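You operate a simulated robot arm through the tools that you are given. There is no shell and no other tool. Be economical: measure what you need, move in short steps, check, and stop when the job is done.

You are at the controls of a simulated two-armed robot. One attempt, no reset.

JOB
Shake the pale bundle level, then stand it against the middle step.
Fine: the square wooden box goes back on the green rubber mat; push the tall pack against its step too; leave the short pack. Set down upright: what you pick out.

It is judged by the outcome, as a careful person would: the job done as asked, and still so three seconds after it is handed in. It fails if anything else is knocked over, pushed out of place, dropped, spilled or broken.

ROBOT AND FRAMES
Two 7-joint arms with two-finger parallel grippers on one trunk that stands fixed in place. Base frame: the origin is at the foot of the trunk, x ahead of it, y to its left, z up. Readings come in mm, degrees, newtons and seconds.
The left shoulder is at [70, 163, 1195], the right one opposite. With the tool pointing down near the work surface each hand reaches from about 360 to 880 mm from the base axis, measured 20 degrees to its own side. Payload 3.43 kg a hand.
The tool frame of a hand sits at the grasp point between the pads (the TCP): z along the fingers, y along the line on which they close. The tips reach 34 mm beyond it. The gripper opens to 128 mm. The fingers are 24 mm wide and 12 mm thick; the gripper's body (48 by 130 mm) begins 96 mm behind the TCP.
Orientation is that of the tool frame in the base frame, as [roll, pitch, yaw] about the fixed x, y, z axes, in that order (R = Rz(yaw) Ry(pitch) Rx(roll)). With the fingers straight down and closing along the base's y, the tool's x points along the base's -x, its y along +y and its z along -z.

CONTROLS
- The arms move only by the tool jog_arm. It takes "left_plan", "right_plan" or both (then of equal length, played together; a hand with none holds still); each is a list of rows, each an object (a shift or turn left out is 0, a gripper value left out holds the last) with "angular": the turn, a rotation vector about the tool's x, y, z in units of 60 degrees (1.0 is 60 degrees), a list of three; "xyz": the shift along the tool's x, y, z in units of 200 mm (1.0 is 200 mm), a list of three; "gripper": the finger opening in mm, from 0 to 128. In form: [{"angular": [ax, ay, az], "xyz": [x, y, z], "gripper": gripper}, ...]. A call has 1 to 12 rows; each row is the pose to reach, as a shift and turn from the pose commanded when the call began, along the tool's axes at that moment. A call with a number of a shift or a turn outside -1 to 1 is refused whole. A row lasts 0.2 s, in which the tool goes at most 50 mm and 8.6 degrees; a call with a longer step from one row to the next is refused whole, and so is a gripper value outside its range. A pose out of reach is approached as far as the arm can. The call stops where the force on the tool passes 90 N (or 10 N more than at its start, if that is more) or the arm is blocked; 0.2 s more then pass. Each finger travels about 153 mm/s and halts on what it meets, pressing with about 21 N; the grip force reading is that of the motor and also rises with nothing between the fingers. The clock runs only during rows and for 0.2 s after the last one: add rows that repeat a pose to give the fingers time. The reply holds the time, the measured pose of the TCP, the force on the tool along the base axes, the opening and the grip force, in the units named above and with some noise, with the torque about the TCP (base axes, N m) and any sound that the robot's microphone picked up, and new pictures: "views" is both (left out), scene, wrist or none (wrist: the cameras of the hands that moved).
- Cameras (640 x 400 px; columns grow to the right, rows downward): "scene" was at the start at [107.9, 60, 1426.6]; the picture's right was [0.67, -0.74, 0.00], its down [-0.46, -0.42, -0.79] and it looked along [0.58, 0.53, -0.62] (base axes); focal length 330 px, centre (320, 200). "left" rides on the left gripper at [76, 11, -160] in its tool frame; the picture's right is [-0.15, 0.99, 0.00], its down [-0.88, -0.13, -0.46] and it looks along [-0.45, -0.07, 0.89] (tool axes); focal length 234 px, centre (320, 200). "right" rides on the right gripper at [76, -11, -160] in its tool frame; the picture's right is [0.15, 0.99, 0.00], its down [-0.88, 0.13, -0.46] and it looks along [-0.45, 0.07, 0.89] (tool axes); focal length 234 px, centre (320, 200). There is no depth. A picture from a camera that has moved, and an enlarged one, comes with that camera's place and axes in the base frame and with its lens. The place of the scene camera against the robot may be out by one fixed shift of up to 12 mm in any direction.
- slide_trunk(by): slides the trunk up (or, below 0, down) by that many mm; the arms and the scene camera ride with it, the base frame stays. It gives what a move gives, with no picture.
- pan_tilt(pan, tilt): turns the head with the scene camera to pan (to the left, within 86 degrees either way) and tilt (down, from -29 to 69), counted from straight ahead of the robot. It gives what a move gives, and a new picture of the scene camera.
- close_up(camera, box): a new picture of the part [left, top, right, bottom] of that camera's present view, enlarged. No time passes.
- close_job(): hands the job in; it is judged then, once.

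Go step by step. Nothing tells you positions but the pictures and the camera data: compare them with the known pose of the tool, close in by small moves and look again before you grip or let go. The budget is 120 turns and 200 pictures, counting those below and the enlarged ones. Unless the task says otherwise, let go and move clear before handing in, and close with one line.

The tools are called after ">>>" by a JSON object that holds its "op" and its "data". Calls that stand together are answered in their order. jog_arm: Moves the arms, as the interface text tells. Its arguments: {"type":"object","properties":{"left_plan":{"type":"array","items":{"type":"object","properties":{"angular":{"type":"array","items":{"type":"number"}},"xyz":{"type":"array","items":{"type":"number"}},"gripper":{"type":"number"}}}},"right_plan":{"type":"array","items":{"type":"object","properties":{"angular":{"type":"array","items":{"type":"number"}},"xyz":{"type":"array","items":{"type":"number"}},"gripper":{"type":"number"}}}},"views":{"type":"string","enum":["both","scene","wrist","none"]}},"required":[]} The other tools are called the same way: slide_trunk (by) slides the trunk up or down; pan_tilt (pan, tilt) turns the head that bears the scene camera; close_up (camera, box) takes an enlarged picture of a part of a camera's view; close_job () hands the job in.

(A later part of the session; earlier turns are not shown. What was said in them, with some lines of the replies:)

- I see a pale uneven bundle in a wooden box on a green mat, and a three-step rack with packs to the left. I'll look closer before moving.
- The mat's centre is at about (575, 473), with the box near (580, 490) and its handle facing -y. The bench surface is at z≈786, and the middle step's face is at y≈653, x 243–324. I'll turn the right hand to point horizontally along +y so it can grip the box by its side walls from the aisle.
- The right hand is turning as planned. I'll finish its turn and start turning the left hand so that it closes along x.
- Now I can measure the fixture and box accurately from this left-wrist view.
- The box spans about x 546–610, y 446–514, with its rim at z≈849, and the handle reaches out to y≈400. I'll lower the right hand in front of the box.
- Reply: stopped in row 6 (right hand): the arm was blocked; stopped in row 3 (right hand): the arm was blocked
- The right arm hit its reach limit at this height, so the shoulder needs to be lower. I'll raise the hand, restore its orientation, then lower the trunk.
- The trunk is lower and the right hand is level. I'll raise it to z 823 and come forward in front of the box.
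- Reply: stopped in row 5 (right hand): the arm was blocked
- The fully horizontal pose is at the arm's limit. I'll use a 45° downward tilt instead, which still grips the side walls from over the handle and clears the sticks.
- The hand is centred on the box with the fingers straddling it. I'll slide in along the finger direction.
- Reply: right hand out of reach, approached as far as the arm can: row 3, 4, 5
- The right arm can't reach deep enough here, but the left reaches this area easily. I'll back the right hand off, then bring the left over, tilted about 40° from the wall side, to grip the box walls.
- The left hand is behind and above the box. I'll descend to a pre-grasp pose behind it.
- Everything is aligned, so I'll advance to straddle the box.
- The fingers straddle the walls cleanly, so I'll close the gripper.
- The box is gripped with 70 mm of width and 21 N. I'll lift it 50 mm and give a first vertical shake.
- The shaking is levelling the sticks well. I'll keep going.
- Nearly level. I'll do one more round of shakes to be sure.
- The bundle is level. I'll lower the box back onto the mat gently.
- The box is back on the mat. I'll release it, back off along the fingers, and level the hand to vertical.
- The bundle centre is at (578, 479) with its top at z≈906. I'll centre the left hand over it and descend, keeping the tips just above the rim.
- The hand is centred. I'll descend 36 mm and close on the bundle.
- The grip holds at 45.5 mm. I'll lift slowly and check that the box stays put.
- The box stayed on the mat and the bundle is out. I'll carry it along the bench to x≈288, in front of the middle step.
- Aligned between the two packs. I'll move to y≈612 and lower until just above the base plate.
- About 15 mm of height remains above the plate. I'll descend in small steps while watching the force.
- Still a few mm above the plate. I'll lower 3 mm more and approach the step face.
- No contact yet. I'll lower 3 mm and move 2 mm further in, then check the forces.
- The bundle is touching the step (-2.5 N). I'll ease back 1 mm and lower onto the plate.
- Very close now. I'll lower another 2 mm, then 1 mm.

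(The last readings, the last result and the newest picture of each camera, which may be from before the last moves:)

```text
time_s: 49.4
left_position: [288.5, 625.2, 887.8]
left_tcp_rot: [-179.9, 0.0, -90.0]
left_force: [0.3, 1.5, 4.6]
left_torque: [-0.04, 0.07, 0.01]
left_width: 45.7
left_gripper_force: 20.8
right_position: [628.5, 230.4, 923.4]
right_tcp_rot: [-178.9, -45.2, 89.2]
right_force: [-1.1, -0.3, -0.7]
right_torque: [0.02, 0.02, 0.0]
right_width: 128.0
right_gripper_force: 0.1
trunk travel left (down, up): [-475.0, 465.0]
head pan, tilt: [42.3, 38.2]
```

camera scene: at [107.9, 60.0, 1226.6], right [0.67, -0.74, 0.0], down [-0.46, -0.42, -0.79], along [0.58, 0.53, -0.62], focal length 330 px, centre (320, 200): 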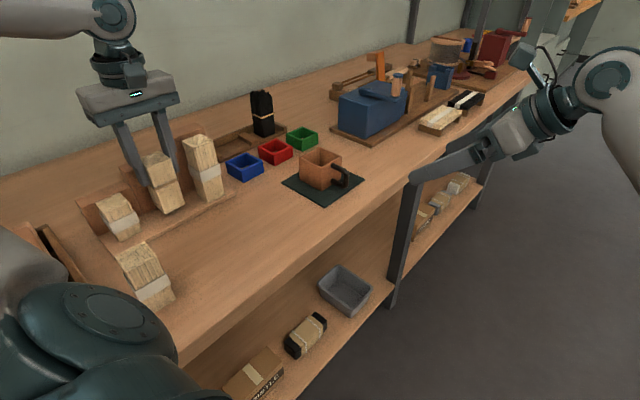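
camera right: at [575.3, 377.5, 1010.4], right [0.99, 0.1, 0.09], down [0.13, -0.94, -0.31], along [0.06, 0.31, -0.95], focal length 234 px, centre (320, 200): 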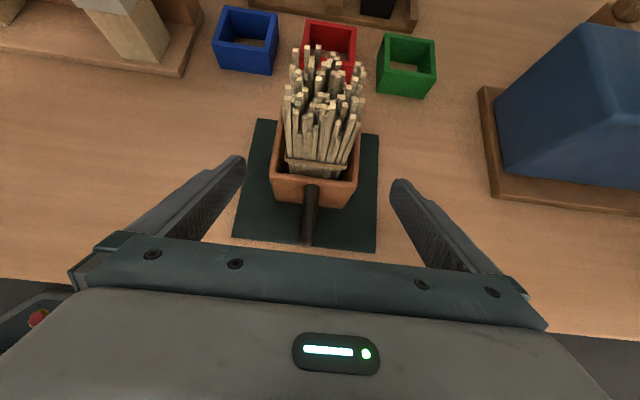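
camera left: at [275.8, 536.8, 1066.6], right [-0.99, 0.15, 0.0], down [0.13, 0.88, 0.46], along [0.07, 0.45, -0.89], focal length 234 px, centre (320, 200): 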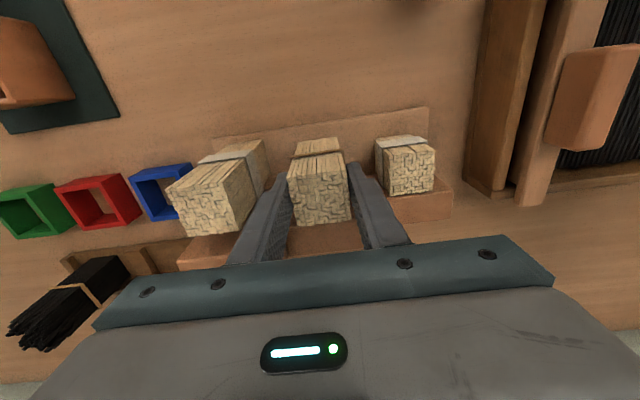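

The bundle is down on the plate (+4.6 N). I'll nudge it 1.5 mm onto the step and open just enough to release it.

>>> {"op": "jog_arm", "data": {"left_plan": [{"xyz": [-0.0075, 0, 0]}, {"xyz": [-0.0075, 0, 0]}, {"xyz": [-0.0075, 0, 0], "gripper": 55}, {"xyz": [-0.0075, 0, 0], "gripper": 66}, {"xyz": [-0.0075, 0, 0], "gripper": 66}]}}

>>> {"op": "close_up", "data": {"camera": "scene", "box": [110, 140, 220, 230]}}

>>> {"op": "close_up", "data": {"camera": "left", "box": [230, 110, 410, 260]}}

```text
time_s: 50.6
left_position: [287.2, 626.6, 886.6]
left_tcp_rot: [-179.9, -0.1, -90.0]
left_force: [-0.2, 0.3, 0.9]
left_torque: [0.0, -0.04, 0.02]
left_width: 65.8
left_gripper_force: 0.0
right_position: [628.9, 230.5, 920.9]
right_tcp_rot: [-178.9, -45.1, 89.2]
right_force: [-0.5, 0.1, -0.2]
right_torque: [-0.05, 0.0, -0.01]
right_width: 127.9
right_gripper_force: 0.0
trunk travel left (down, up): [-475.0, 465.0]
head pan, tilt: [42.3, 38.2]
camera scene: at [107.8, 60.0, 1226.6], right [0.67, -0.74, 0.0], down [-0.46, -0.42, -0.79], along [0.58, 0.53, -0.62], focal length 330 px, centre (320, 200)
camera left: at [275.7, 551.0, 1045.3], right [-0.99, 0.15, 0.0], down [0.13, 0.88, 0.46], along [0.07, 0.45, -0.89], focal length 234 px, centre (320, 200)
```

scene: 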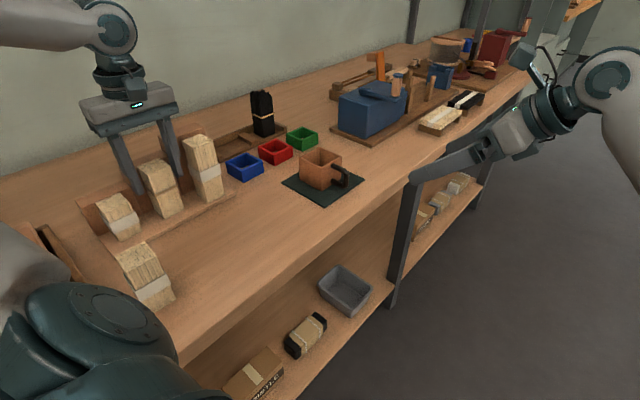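
left: 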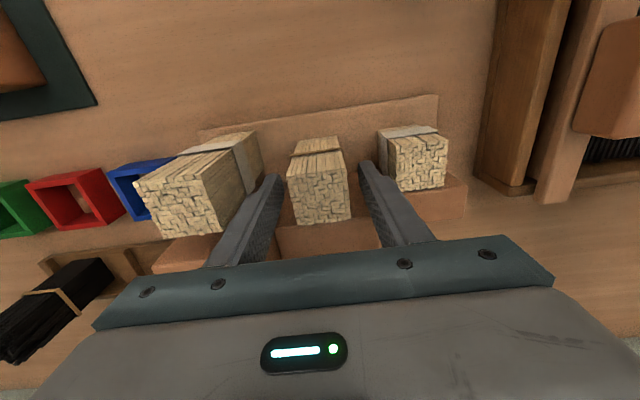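

```text
4.44 times, centred on (165, 185) of scene
camera zoom: at [107.8, 60.0, 1226.6], right [0.67, -0.74, 0.0], down [-0.46, -0.42, -0.79], along [0.58, 0.53, -0.62], focal length 1468 px, centre (1009, 267)
```

zoom: 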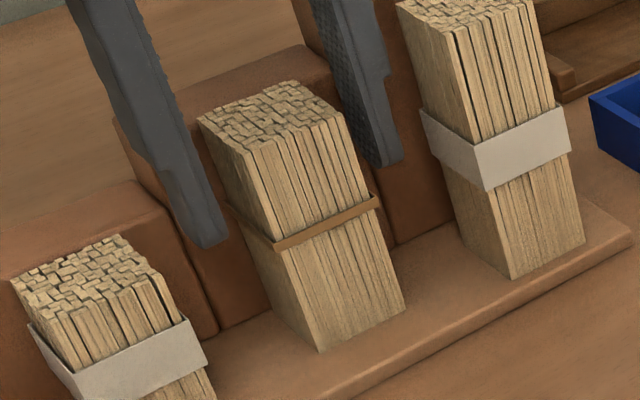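

```text
2.67 times, centred on (320, 185) of left
camera zoom: at [275.7, 551.0, 1045.3], right [-0.99, 0.15, 0.0], down [0.13, 0.88, 0.46], along [0.07, 0.45, -0.89], focal length 624 px, centre (320, 240)
```

zoom: 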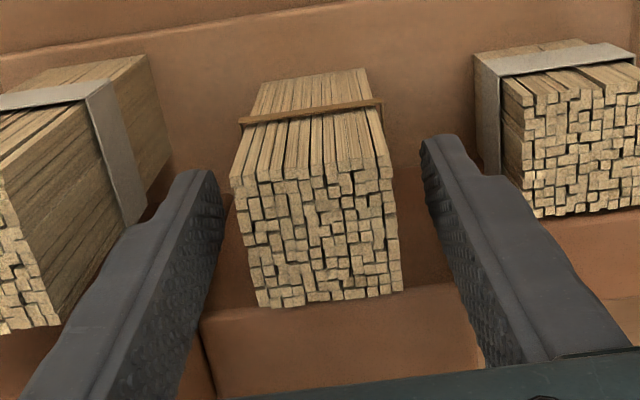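

The bundle is standing flush. I'll raise the left hand straight up, move it in front of the tall pack, and nearly close the fingers to make a wide pusher.

>>> {"op": "jog_arm", "data": {"left_plan": [{"xyz": [0, 0, -0.12]}, {"xyz": [0, 0, -0.3]}, {"xyz": [0, 0, -0.5]}, {"xyz": [0, 0, -0.7]}, {"xyz": [0.1, -0.1, -0.75]}, {"xyz": [0.25, -0.2, -0.75]}, {"xyz": [0.4, -0.35, -0.75]}, {"xyz": [0.45, -0.435, -0.75], "gripper": 16}, {"xyz": [0.45, -0.435, -0.75], "gripper": 16}, {"xyz": [0.45, -0.435, -0.75], "gripper": 16}]}}

>>> {"op": "close_up", "data": {"camera": "left", "box": [220, 60, 470, 240]}}

>>> {"op": "close_up", "data": {"camera": "scene", "box": [70, 110, 250, 260]}}

```text
time_s: 52.8
left_position: [375.4, 536.2, 1037.5]
left_tcp_rot: [180.0, -0.1, -90.0]
left_force: [-0.3, 0.4, -0.1]
left_torque: [0.0, 0.04, 0.02]
left_width: 16.1
left_gripper_force: 0.0
right_position: [628.1, 230.7, 921.9]
right_tcp_rot: [-178.9, -45.1, 89.1]
right_force: [0.0, 0.2, 0.8]
right_torque: [-0.01, -0.01, -0.02]
right_width: 127.8
right_gripper_force: 0.0
trunk travel left (down, up): [-475.0, 465.0]
head pan, tilt: [42.3, 38.2]
camera scene: at [108.0, 60.0, 1226.6], right [0.67, -0.74, 0.0], down [-0.46, -0.42, -0.79], along [0.58, 0.53, -0.62], focal length 330 px, centre (320, 200)
camera left: at [362.6, 460.4, 1196.3], right [-0.99, 0.15, 0.0], down [0.13, 0.88, 0.46], along [0.07, 0.45, -0.89], focal length 234 px, centre (320, 200)
```

scene: 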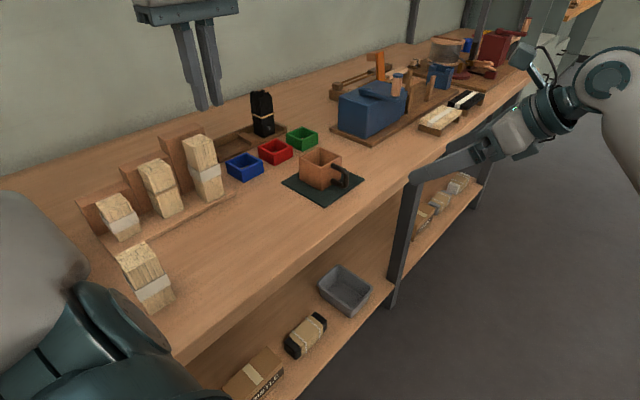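
left: 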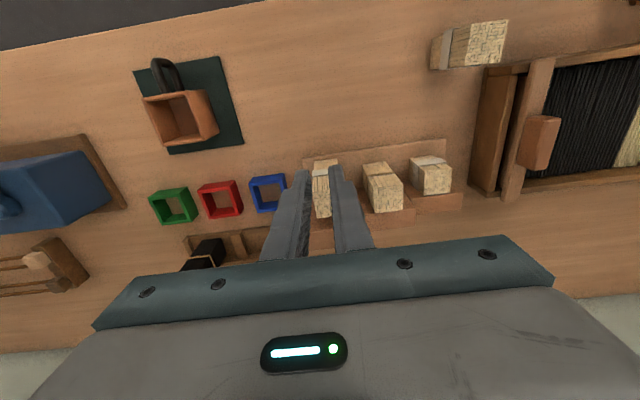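

```text
2.22 times, centred on (345, 150) of left
camera zoom: at [362.6, 460.4, 1196.3], right [-0.99, 0.15, 0.0], down [0.13, 0.88, 0.46], along [0.07, 0.45, -0.89], focal length 520 px, centre (264, 311)
```

zoom: 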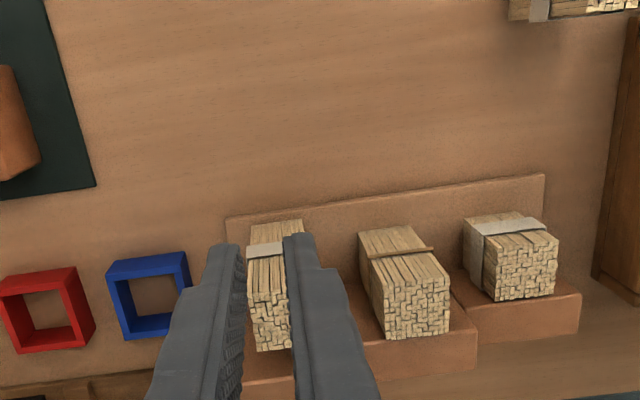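

```text
2.67 times, centred on (160, 185) of scene
camera zoom: at [108.0, 60.0, 1226.6], right [0.67, -0.74, 0.0], down [-0.46, -0.42, -0.79], along [0.58, 0.53, -0.62], focal length 881 px, centre (747, 240)
```

zoom: 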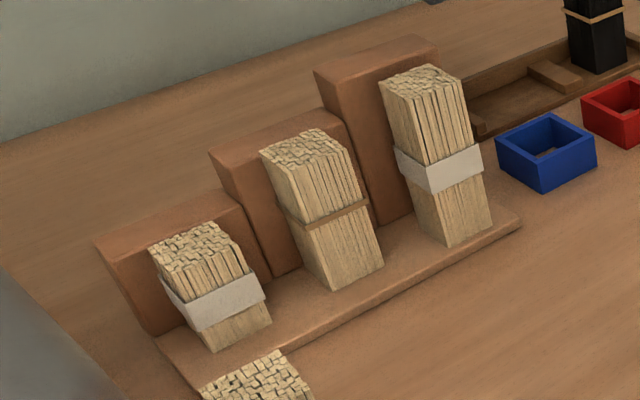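

The tall pack's front face is at y≈587, x≈374. I'll descend in front of it.

>>> {"op": "jog_arm", "data": {"left_plan": [{"xyz": [0, 0, 0.2]}, {"xyz": [0, 0, 0.4]}, {"xyz": [0, 0, 0.6]}, {"xyz": [0, 0, 0.8]}, {"xyz": [0, 0, 0.93]}, {"xyz": [0, 0, 0.96]}, {"xyz": [-0.1, 0, 0.96]}, {"xyz": [-0.15, 0, 0.96]}, {"xyz": [-0.15, 0, 0.96]}]}}

>>> {"op": "close_up", "data": {"camera": "scene", "box": [120, 90, 270, 220]}}

>>> {"op": "close_up", "data": {"camera": "left", "box": [220, 60, 470, 240]}}

```text
time_s: 54.8
left_position: [375.3, 566.7, 844.4]
left_tcp_rot: [-180.0, 0.0, -90.1]
left_force: [0.6, 0.4, -0.6]
left_torque: [0.01, -0.03, -0.06]
left_width: 16.2
left_gripper_force: 0.1
right_position: [627.5, 231.2, 922.6]
right_tcp_rot: [-178.9, -45.1, 89.2]
right_force: [-1.0, 0.1, -0.5]
right_torque: [-0.05, -0.01, 0.02]
right_width: 128.2
right_gripper_force: 0.0
trunk travel left (down, up): [-475.0, 465.0]
head pan, tilt: [42.3, 38.2]
camera scene: at [107.9, 60.1, 1226.6], right [0.67, -0.74, 0.0], down [-0.46, -0.42, -0.79], along [0.58, 0.53, -0.62], focal length 330 px, centre (320, 200)
camera left: at [363.1, 490.8, 1003.3], right [-0.99, 0.15, 0.0], down [0.13, 0.88, 0.46], along [0.07, 0.45, -0.89], focal length 234 px, centre (320, 200)
```

scene: 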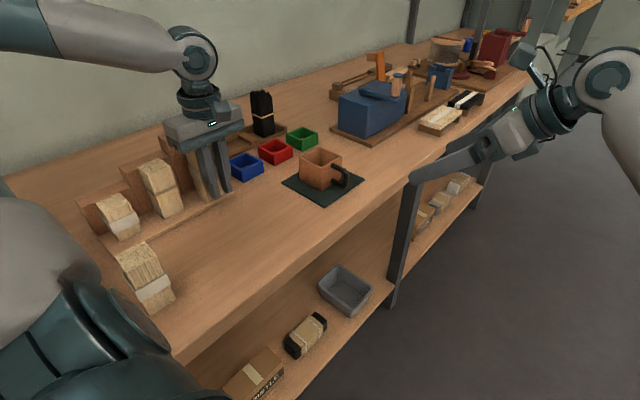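
left: 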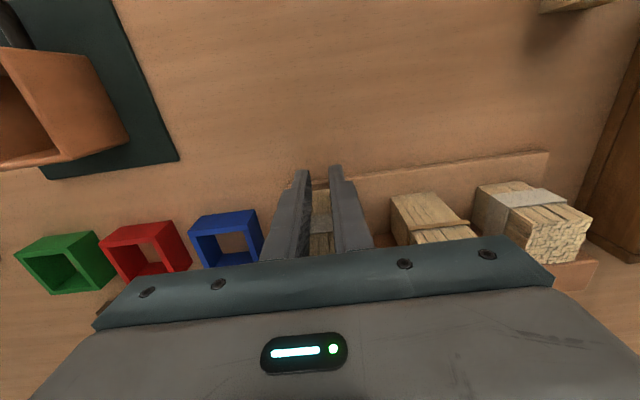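

```text
3.08 times, centred on (195, 155) of scene
camera zoom: at [107.9, 60.1, 1226.6], right [0.67, -0.74, 0.0], down [-0.46, -0.42, -0.79], along [0.58, 0.53, -0.62], focal length 1017 px, centre (705, 338)
```

zoom: 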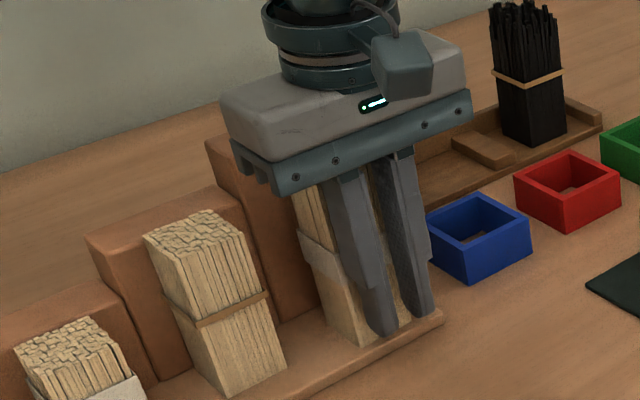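

```text
2.22 times, centred on (345, 150) of left
camera zoom: at [363.1, 490.8, 1003.3], right [-0.99, 0.15, 0.0], down [0.13, 0.88, 0.46], along [0.07, 0.45, -0.89], focal length 520 px, centre (264, 311)
```

zoom: 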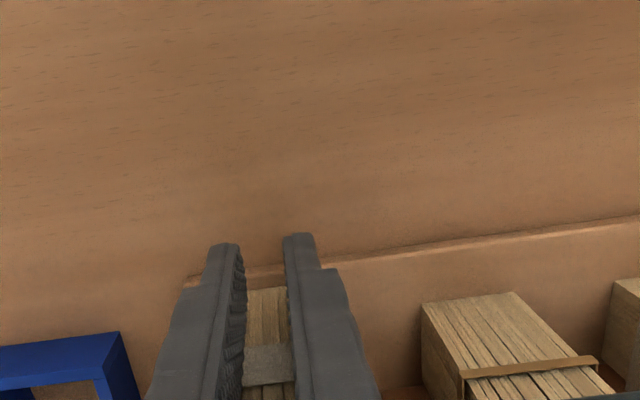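

Positioned in front of the pack. I'll push gently along +y.

>>> {"op": "jog_arm", "data": {"left_plan": [{"xyz": [-0.015, 0, 0]}, {"xyz": [-0.03, 0, 0]}, {"xyz": [-0.045, 0, 0]}, {"xyz": [-0.06, 0, 0]}, {"xyz": [-0.075, 0, 0]}, {"xyz": [-0.075, 0, 0]}], "views": "none"}}

>>> {"op": "close_up", "data": {"camera": "scene", "box": [120, 90, 270, 220]}}

```text
time_s: 56.2
left_position: [375.2, 581.4, 844.2]
left_tcp_rot: [-179.9, 0.0, -90.0]
left_force: [0.2, -0.4, 0.0]
left_torque: [-0.01, 0.0, 0.0]
left_width: 16.1
left_gripper_force: 0.1
right_position: [628.9, 231.3, 922.5]
right_tcp_rot: [-178.8, -45.2, 89.1]
right_force: [-0.4, -0.2, -0.3]
right_torque: [-0.04, -0.04, 0.01]
right_width: 128.2
right_gripper_force: 0.1
trunk travel left (down, up): [-475.0, 465.0]
head pan, tilt: [42.3, 38.2]
```

```text
3.08 times, centred on (195, 155) of scene
camera zoom: at [107.9, 59.9, 1226.6], right [0.67, -0.74, 0.0], down [-0.46, -0.42, -0.79], along [0.58, 0.53, -0.62], focal length 1017 px, centre (705, 338)
```

zoom: 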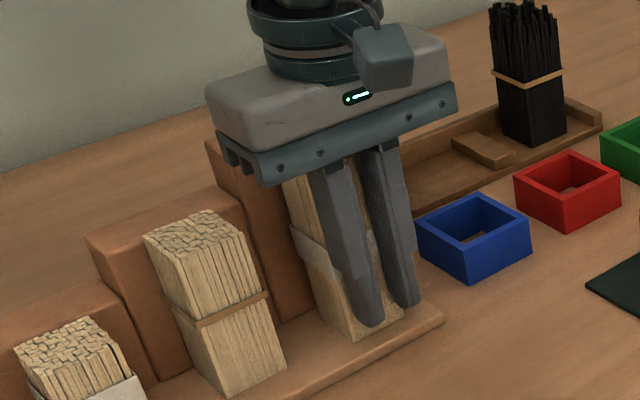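

Little resistance so far. I'll continue with small steps.

>>> {"op": "jog_arm", "data": {"left_plan": [{"xyz": [-0.015, 0, 0]}, {"xyz": [-0.03, 0, 0]}, {"xyz": [-0.04, 0, 0]}, {"xyz": [-0.04, 0, 0]}], "views": "none"}}

>>> {"op": "jog_arm", "data": {"left_plan": [{"xyz": [-0.01, 0, 0]}, {"xyz": [-0.01, 0, 0]}], "views": "none"}}

>>> {"op": "close_up", "data": {"camera": "scene", "box": [120, 90, 270, 220]}}

```text
time_s: 57.2
left_position: [374.8, 590.5, 845.1]
left_tcp_rot: [180.0, 0.0, -90.0]
left_force: [-0.4, -0.4, -0.2]
left_torque: [0.02, 0.01, 0.01]
left_width: 16.0
left_gripper_force: 0.0
right_position: [628.4, 231.3, 921.6]
right_tcp_rot: [-178.9, -45.0, 89.2]
right_force: [-1.2, -0.1, 0.8]
right_torque: [-0.02, 0.01, 0.0]
right_width: 127.9
right_gripper_force: 0.1
trunk travel left (down, up): [-475.0, 465.0]
head pan, tilt: [42.3, 38.2]
```

```text
time_s: 57.8
left_position: [374.1, 591.6, 844.3]
left_tcp_rot: [-180.0, 0.0, -90.0]
left_force: [-0.3, -0.5, -0.6]
left_torque: [0.0, 0.0, 0.04]
left_width: 16.1
left_gripper_force: 0.0
right_position: [628.8, 230.7, 921.0]
right_tcp_rot: [-178.8, -45.0, 89.3]
right_force: [0.1, 0.0, 0.4]
right_torque: [-0.04, -0.02, -0.03]
right_width: 128.1
right_gripper_force: 0.1
trunk travel left (down, up): [-475.0, 465.0]
head pan, tilt: [42.3, 38.2]
```

```text
3.08 times, centred on (195, 155) of scene
camera zoom: at [107.9, 59.9, 1226.6], right [0.67, -0.74, 0.0], down [-0.46, -0.42, -0.79], along [0.58, 0.53, -0.62], focal length 1017 px, centre (705, 338)
```

zoom: 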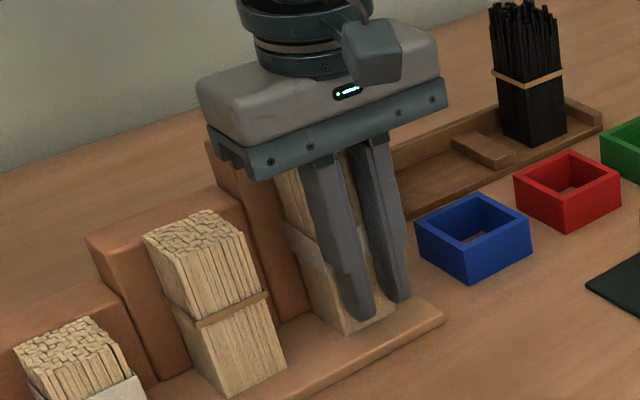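

The pack is sliding upright. I'll continue until the force shows contact with the step.

>>> {"op": "jog_arm", "data": {"left_plan": [{"xyz": [-0.012, 0, 0]}, {"xyz": [-0.02, 0, 0]}, {"xyz": [-0.02, 0, 0]}], "views": "none"}}

>>> {"op": "jog_arm", "data": {"left_plan": [{"xyz": [-0.01, 0, 0]}, {"xyz": [-0.01, 0, 0]}], "views": "none"}}

>>> {"op": "close_up", "data": {"camera": "scene", "box": [120, 90, 270, 220]}}

```text
time_s: 58.6
left_position: [374.8, 592.3, 844.0]
left_tcp_rot: [179.9, -0.1, -90.2]
left_force: [-3.0, -21.9, -5.9]
left_torque: [0.9, -0.09, 0.12]
left_width: 16.0
left_gripper_force: 0.1
right_position: [629.5, 227.0, 922.6]
right_tcp_rot: [-178.9, -45.3, 89.1]
right_force: [-0.8, 0.1, -0.6]
right_torque: [0.0, 0.02, -0.01]
right_width: 128.0
right_gripper_force: 0.0
trunk travel left (down, up): [-475.0, 465.0]
head pan, tilt: [42.3, 38.2]
```

```text
time_s: 59.2
left_position: [375.9, 592.9, 846.0]
left_tcp_rot: [180.0, -0.2, -90.0]
left_force: [-3.5, -38.2, -10.9]
left_torque: [1.52, -0.14, 0.19]
left_width: 16.2
left_gripper_force: 0.0
right_position: [628.7, 227.2, 922.6]
right_tcp_rot: [-178.8, -45.3, 89.1]
right_force: [-0.5, -0.2, 0.5]
right_torque: [-0.01, 0.0, 0.05]
right_width: 128.2
right_gripper_force: 0.0
trunk travel left (down, up): [-475.0, 465.0]
head pan, tilt: [42.3, 38.2]
```

```text
3.08 times, centred on (195, 155) of scene
camera zoom: at [108.1, 55.9, 1226.7], right [0.67, -0.74, 0.0], down [-0.46, -0.41, -0.79], along [0.58, 0.53, -0.62], focal length 1017 px, centre (705, 338)
```

zoom: 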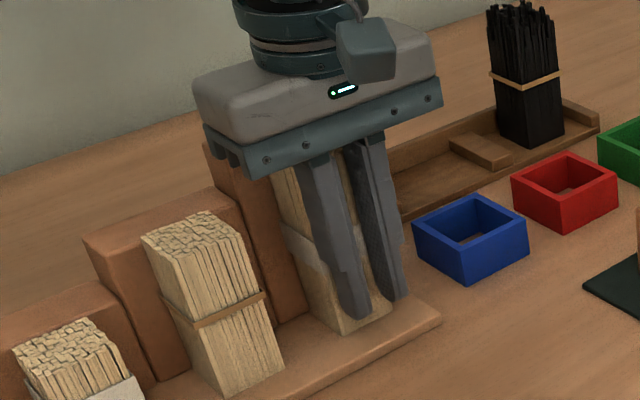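

Firm contact: the pack is against its step. I'll back straight off and raise clear.

>>> {"op": "jog_arm", "data": {"left_plan": [{"xyz": [0.03, 0, 0]}, {"xyz": [0.08, 0, 0]}, {"xyz": [0.2, 0, 0]}, {"xyz": [0.35, 0, 0]}, {"xyz": [0.35, 0, -0.2]}, {"xyz": [0.35, 0, -0.4]}, {"xyz": [0.35, 0, -0.6]}, {"xyz": [0.35, 0, -0.8]}, {"xyz": [0.35, 0, -1.0]}]}}

>>> {"op": "close_up", "data": {"camera": "scene", "box": [70, 110, 250, 260]}}

>>> {"op": "close_up", "data": {"camera": "left", "box": [220, 60, 470, 240]}}

```text
time_s: 61.2
left_position: [372.9, 526.0, 1045.7]
left_tcp_rot: [-180.0, 0.1, -90.0]
left_force: [-0.4, -0.2, 0.0]
left_torque: [0.0, 0.0, -0.03]
left_width: 16.1
left_gripper_force: 0.1
right_position: [628.0, 230.8, 920.8]
right_tcp_rot: [-178.9, -45.2, 89.3]
right_force: [0.4, 0.4, -0.2]
right_torque: [-0.01, 0.0, 0.01]
right_width: 127.7
right_gripper_force: 0.0
trunk travel left (down, up): [-475.0, 465.0]
head pan, tilt: [42.3, 38.2]
camera scene: at [107.6, 59.1, 1226.7], right [0.67, -0.74, 0.0], down [-0.46, -0.42, -0.79], along [0.58, 0.53, -0.62], focal length 330 px, centre (320, 200)
camera left: at [361.9, 450.2, 1204.9], right [-0.99, 0.15, 0.0], down [0.13, 0.88, 0.46], along [0.07, 0.45, -0.89], focal length 234 px, centre (320, 200)
```

scene: 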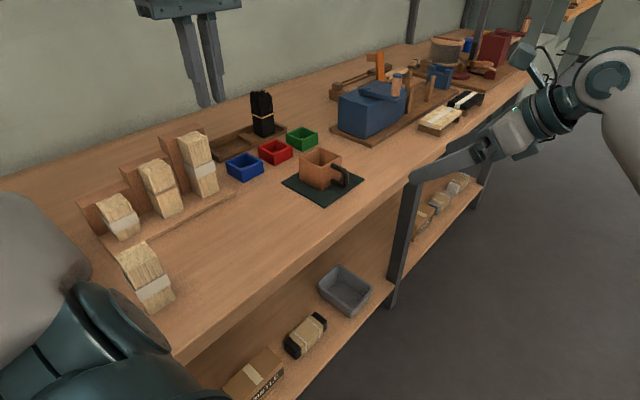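
left: 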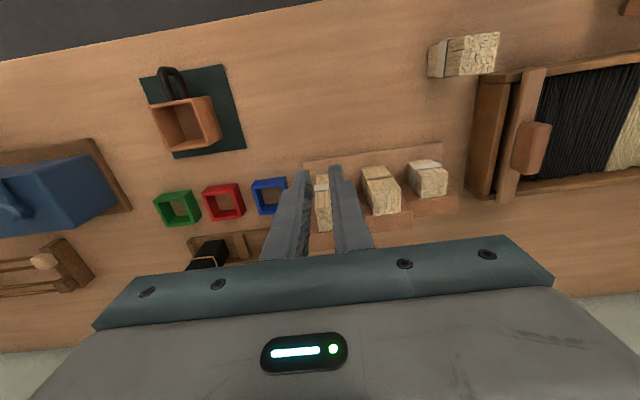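

```text
2.67 times, centred on (160, 185) of scene
camera zoom: at [107.6, 59.1, 1226.7], right [0.67, -0.74, 0.0], down [-0.46, -0.42, -0.79], along [0.58, 0.53, -0.62], focal length 881 px, centre (747, 240)
```

zoom: 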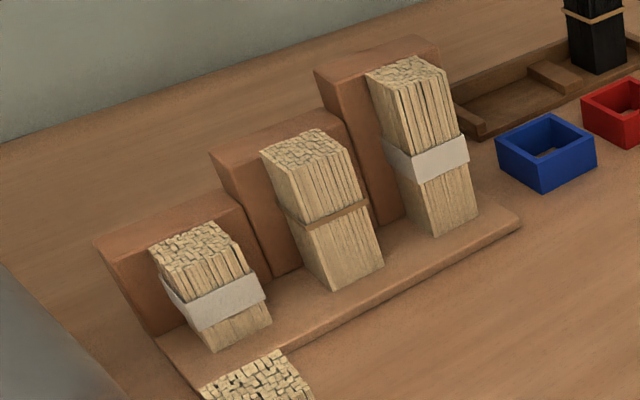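

```text
2.22 times, centred on (345, 150) of left
camera zoom: at [361.9, 450.2, 1204.9], right [-0.99, 0.15, 0.0], down [0.13, 0.88, 0.46], along [0.07, 0.45, -0.89], focal length 520 px, centre (264, 311)
```

zoom: 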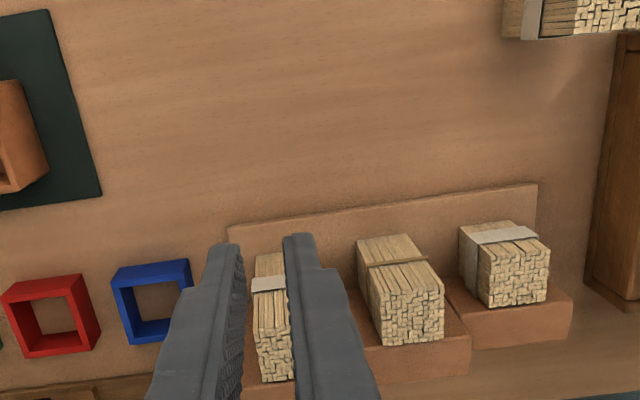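

The tall pack is now against its step and everything else is undisturbed. I'll give the bundle a similar low nudge to make sure it sits flush against the middle step.

>>> {"op": "jog_arm", "data": {"left_plan": [{"xyz": [0, 0.15, 0]}, {"xyz": [0, 0.3, 0]}, {"xyz": [0, 0.43, 0]}, {"xyz": [0, 0.43, 0.2]}, {"xyz": [0, 0.43, 0.4]}, {"xyz": [0, 0.43, 0.6]}, {"xyz": [0, 0.43, 0.8]}, {"xyz": [0, 0.43, 0.95]}, {"xyz": [0, 0.43, 1.0]}, {"xyz": [-0.15, 0.43, 1.0]}, {"xyz": [-0.27, 0.43, 1.0]}, {"xyz": [-0.27, 0.43, 1.0]}]}}

>>> {"op": "close_up", "data": {"camera": "scene", "box": [80, 100, 250, 250]}}

```text
time_s: 63.8
left_position: [288.3, 582.7, 844.3]
left_tcp_rot: [179.9, 0.0, -90.0]
left_force: [1.2, -0.5, -0.6]
left_torque: [-0.01, 0.0, -0.02]
left_width: 16.0
left_gripper_force: 0.0
right_position: [628.9, 231.3, 921.7]
right_tcp_rot: [-179.0, -45.2, 89.3]
right_force: [-0.5, 0.4, -0.8]
right_torque: [0.01, 0.0, 0.03]
right_width: 128.1
right_gripper_force: 0.1
trunk travel left (down, up): [-475.0, 465.0]
head pan, tilt: [42.3, 38.2]
camera scene: at [107.9, 59.9, 1226.7], right [0.67, -0.74, 0.0], down [-0.46, -0.42, -0.79], along [0.58, 0.53, -0.62], focal length 330 px, centre (320, 200)
camera left: at [276.5, 506.6, 1002.9], right [-0.99, 0.15, 0.0], down [0.13, 0.88, 0.46], along [0.07, 0.45, -0.89], focal length 234 px, centre (320, 200)
```

scene: 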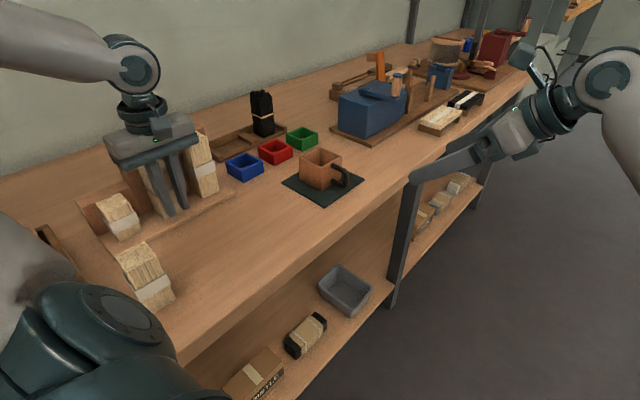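
left: 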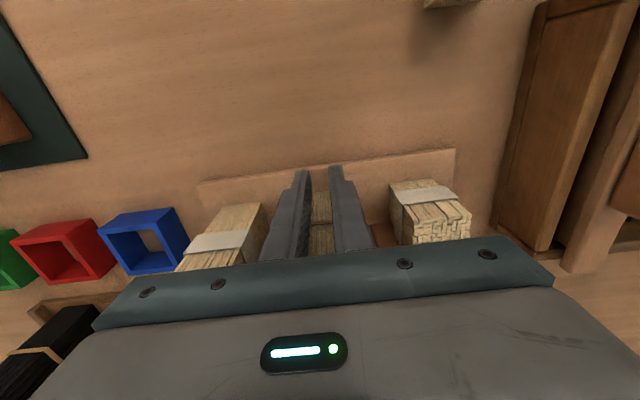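

```text
2.67 times, centred on (165, 175) of scene
camera zoom: at [107.9, 59.9, 1226.7], right [0.67, -0.74, 0.0], down [-0.46, -0.42, -0.79], along [0.58, 0.53, -0.62], focal length 881 px, centre (733, 267)
```

zoom: 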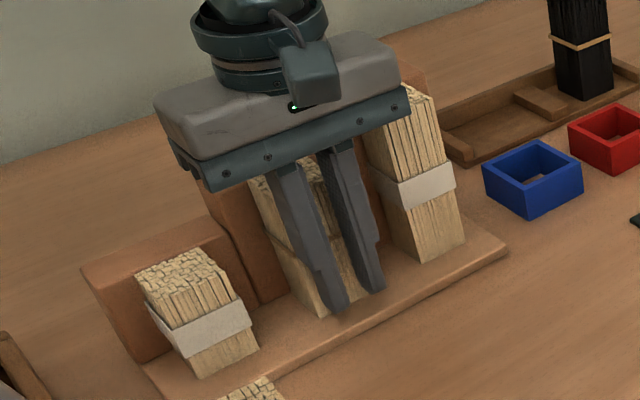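

>>> {"op": "jog_arm", "data": {"left_plan": [{"xyz": [-0.015, 0, 0]}, {"xyz": [-0.03, 0, 0]}, {"xyz": [-0.03, 0, 0]}], "views": "none"}}

>>> {"op": "jog_arm", "data": {"left_plan": [{"xyz": [-0.01, 0, 0]}, {"xyz": [-0.01, 0, 0]}], "views": "none"}}

```text
time_s: 64.6
left_position: [288.6, 586.7, 845.0]
left_tcp_rot: [-180.0, 0.0, -90.0]
left_force: [0.3, 0.2, -0.5]
left_torque: [0.01, 0.0, 0.01]
left_width: 16.0
left_gripper_force: 0.0
right_position: [628.1, 230.4, 921.9]
right_tcp_rot: [-178.9, -45.1, 89.3]
right_force: [0.6, 0.3, 0.7]
right_torque: [0.0, 0.0, -0.01]
right_width: 128.1
right_gripper_force: 0.0
trunk travel left (down, up): [-475.0, 465.0]
head pan, tilt: [42.3, 38.2]
```

```text
time_s: 65.2
left_position: [288.7, 588.5, 844.7]
left_tcp_rot: [179.9, 0.0, -90.0]
left_force: [-0.8, 0.2, -0.2]
left_torque: [-0.01, 0.03, 0.02]
left_width: 16.0
left_gripper_force: 0.0
right_position: [629.3, 231.5, 921.2]
right_tcp_rot: [-178.9, -45.1, 89.2]
right_force: [-0.4, 1.1, 0.2]
right_torque: [0.0, 0.01, -0.02]
right_width: 127.9
right_gripper_force: 0.0
trunk travel left (down, up): [-475.0, 465.0]
head pan, tilt: [42.3, 38.2]
```

>>> {"op": "jog_arm", "data": {"left_plan": [{"xyz": [-0.01, 0, 0]}, {"xyz": [-0.01, 0, 0]}], "views": "none"}}

>>> {"op": "jog_arm", "data": {"left_plan": [{"xyz": [-0.008, 0, 0]}, {"xyz": [-0.008, 0, 0]}], "views": "none"}}

```text
time_s: 65.8
left_position: [288.6, 591.1, 844.9]
left_tcp_rot: [179.9, 0.1, -90.0]
left_force: [-0.8, -2.3, -1.1]
left_torque: [0.03, -0.02, -0.02]
left_width: 16.1
left_gripper_force: 0.1
right_position: [628.8, 231.0, 921.5]
right_tcp_rot: [-178.9, -45.2, 89.1]
right_force: [-0.7, -1.1, 0.0]
right_torque: [-0.01, 0.0, -0.01]
right_width: 128.0
right_gripper_force: 0.0
trunk travel left (down, up): [-475.0, 465.0]
head pan, tilt: [42.3, 38.2]
```

```text
time_s: 66.4
left_position: [288.4, 592.0, 844.5]
left_tcp_rot: [179.9, -0.1, -90.0]
left_force: [-0.6, -11.3, -4.7]
left_torque: [0.32, -0.09, 0.05]
left_width: 15.8
left_gripper_force: 0.1
right_position: [628.1, 229.7, 922.5]
right_tcp_rot: [-178.8, -45.2, 89.2]
right_force: [0.8, 0.3, 0.4]
right_torque: [-0.02, 0.02, -0.02]
right_width: 127.9
right_gripper_force: 0.1
trunk travel left (down, up): [-475.0, 465.0]
head pan, tilt: [42.3, 38.2]
```

The bundle is firmly against the step, with the contact force rising at once to 11 N. I'll back off, raise clear, and do a final check.

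>>> {"op": "jog_arm", "data": {"left_plan": [{"xyz": [0.03, 0, 0]}, {"xyz": [0.08, 0, 0]}, {"xyz": [0.2, 0, 0]}, {"xyz": [0.4, 0, 0]}, {"xyz": [0.4, 0, -0.2]}, {"xyz": [0.4, 0, -0.4]}, {"xyz": [0.4, 0, -0.6]}, {"xyz": [0.4, 0, -0.8]}, {"xyz": [0.4, 0, -1.0]}, {"xyz": [0.4, 0, -1.0]}]}}

>>> {"op": "close_up", "data": {"camera": "scene", "box": [70, 110, 250, 260]}}

>>> {"op": "close_up", "data": {"camera": "scene", "box": [200, 80, 400, 220]}}

>>> {"op": "close_up", "data": {"camera": "left", "box": [220, 60, 470, 240]}}

```text
time_s: 68.6
left_position: [290.7, 514.0, 1045.9]
left_tcp_rot: [-180.0, 0.0, -90.0]
left_force: [0.2, 0.5, 0.3]
left_torque: [0.0, 0.02, -0.04]
left_width: 15.9
left_gripper_force: 0.1
right_position: [630.2, 229.8, 921.8]
right_tcp_rot: [-178.9, -45.1, 89.2]
right_force: [0.6, -0.2, -0.5]
right_torque: [0.03, 0.02, 0.02]
right_width: 127.9
right_gripper_force: 0.0
trunk travel left (down, up): [-475.0, 465.0]
head pan, tilt: [42.3, 38.2]
camera scene: at [108.0, 60.4, 1226.6], right [0.67, -0.74, 0.0], down [-0.46, -0.42, -0.79], along [0.58, 0.53, -0.62], focal length 330 px, centre (320, 200)
camera left: at [278.1, 438.4, 1204.6], right [-0.99, 0.15, 0.0], down [0.13, 0.88, 0.46], along [0.07, 0.45, -0.89], focal length 234 px, centre (320, 200)
```

scene: 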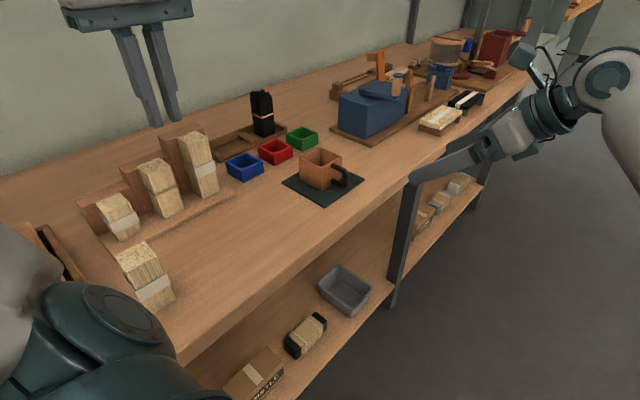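
left: 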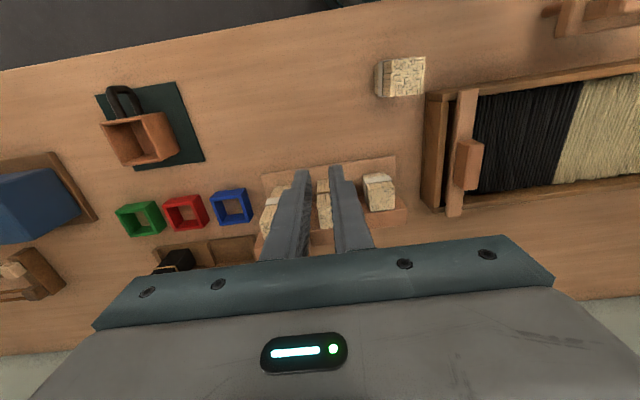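

```text
2.67 times, centred on (160, 185) of scene
camera zoom: at [108.0, 60.4, 1226.6], right [0.67, -0.74, 0.0], down [-0.46, -0.42, -0.79], along [0.58, 0.53, -0.62], focal length 881 px, centre (747, 240)
```

zoom: 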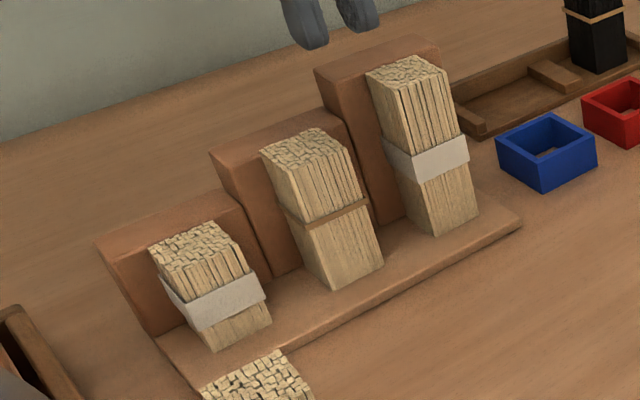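

```text
2.86 times, centred on (300, 150) of scene
camera zoom: at [108.0, 60.4, 1226.6], right [0.67, -0.74, 0.0], down [-0.46, -0.42, -0.79], along [0.58, 0.53, -0.62], focal length 944 px, centre (377, 343)
```

zoom: 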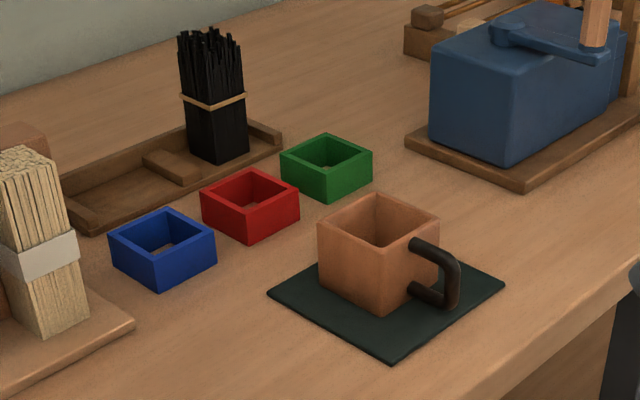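

```text
2.22 times, centred on (345, 150) of left
camera zoom: at [278.1, 438.4, 1204.6], right [-0.99, 0.15, 0.0], down [0.13, 0.88, 0.46], along [0.07, 0.45, -0.89], focal length 520 px, centre (264, 311)
```

zoom: 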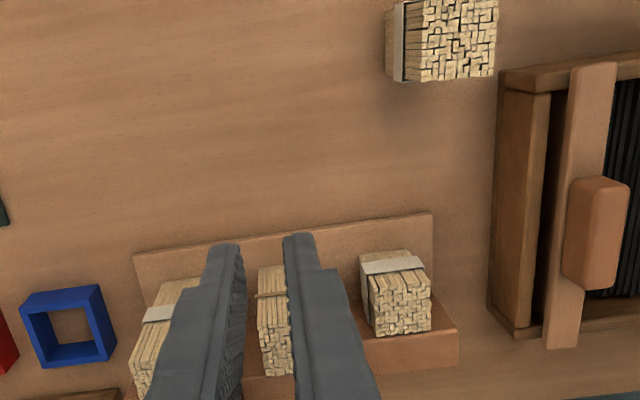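

Everything is in place: the level bundle stands against the middle step, the tall pack is against its step, the box is upright on the mat, and the short pack was left alone. Both hands are clear, so I'm handing in.

>>> {"op": "close_job", "data": {}}

```text
The job is handed in.
```

The job is handed in: I shook the pale bundle level and stood it upright against the middle step. The square wooden box is back upright on the green mat, the tall pack is against its step, and I left the short pack alone.
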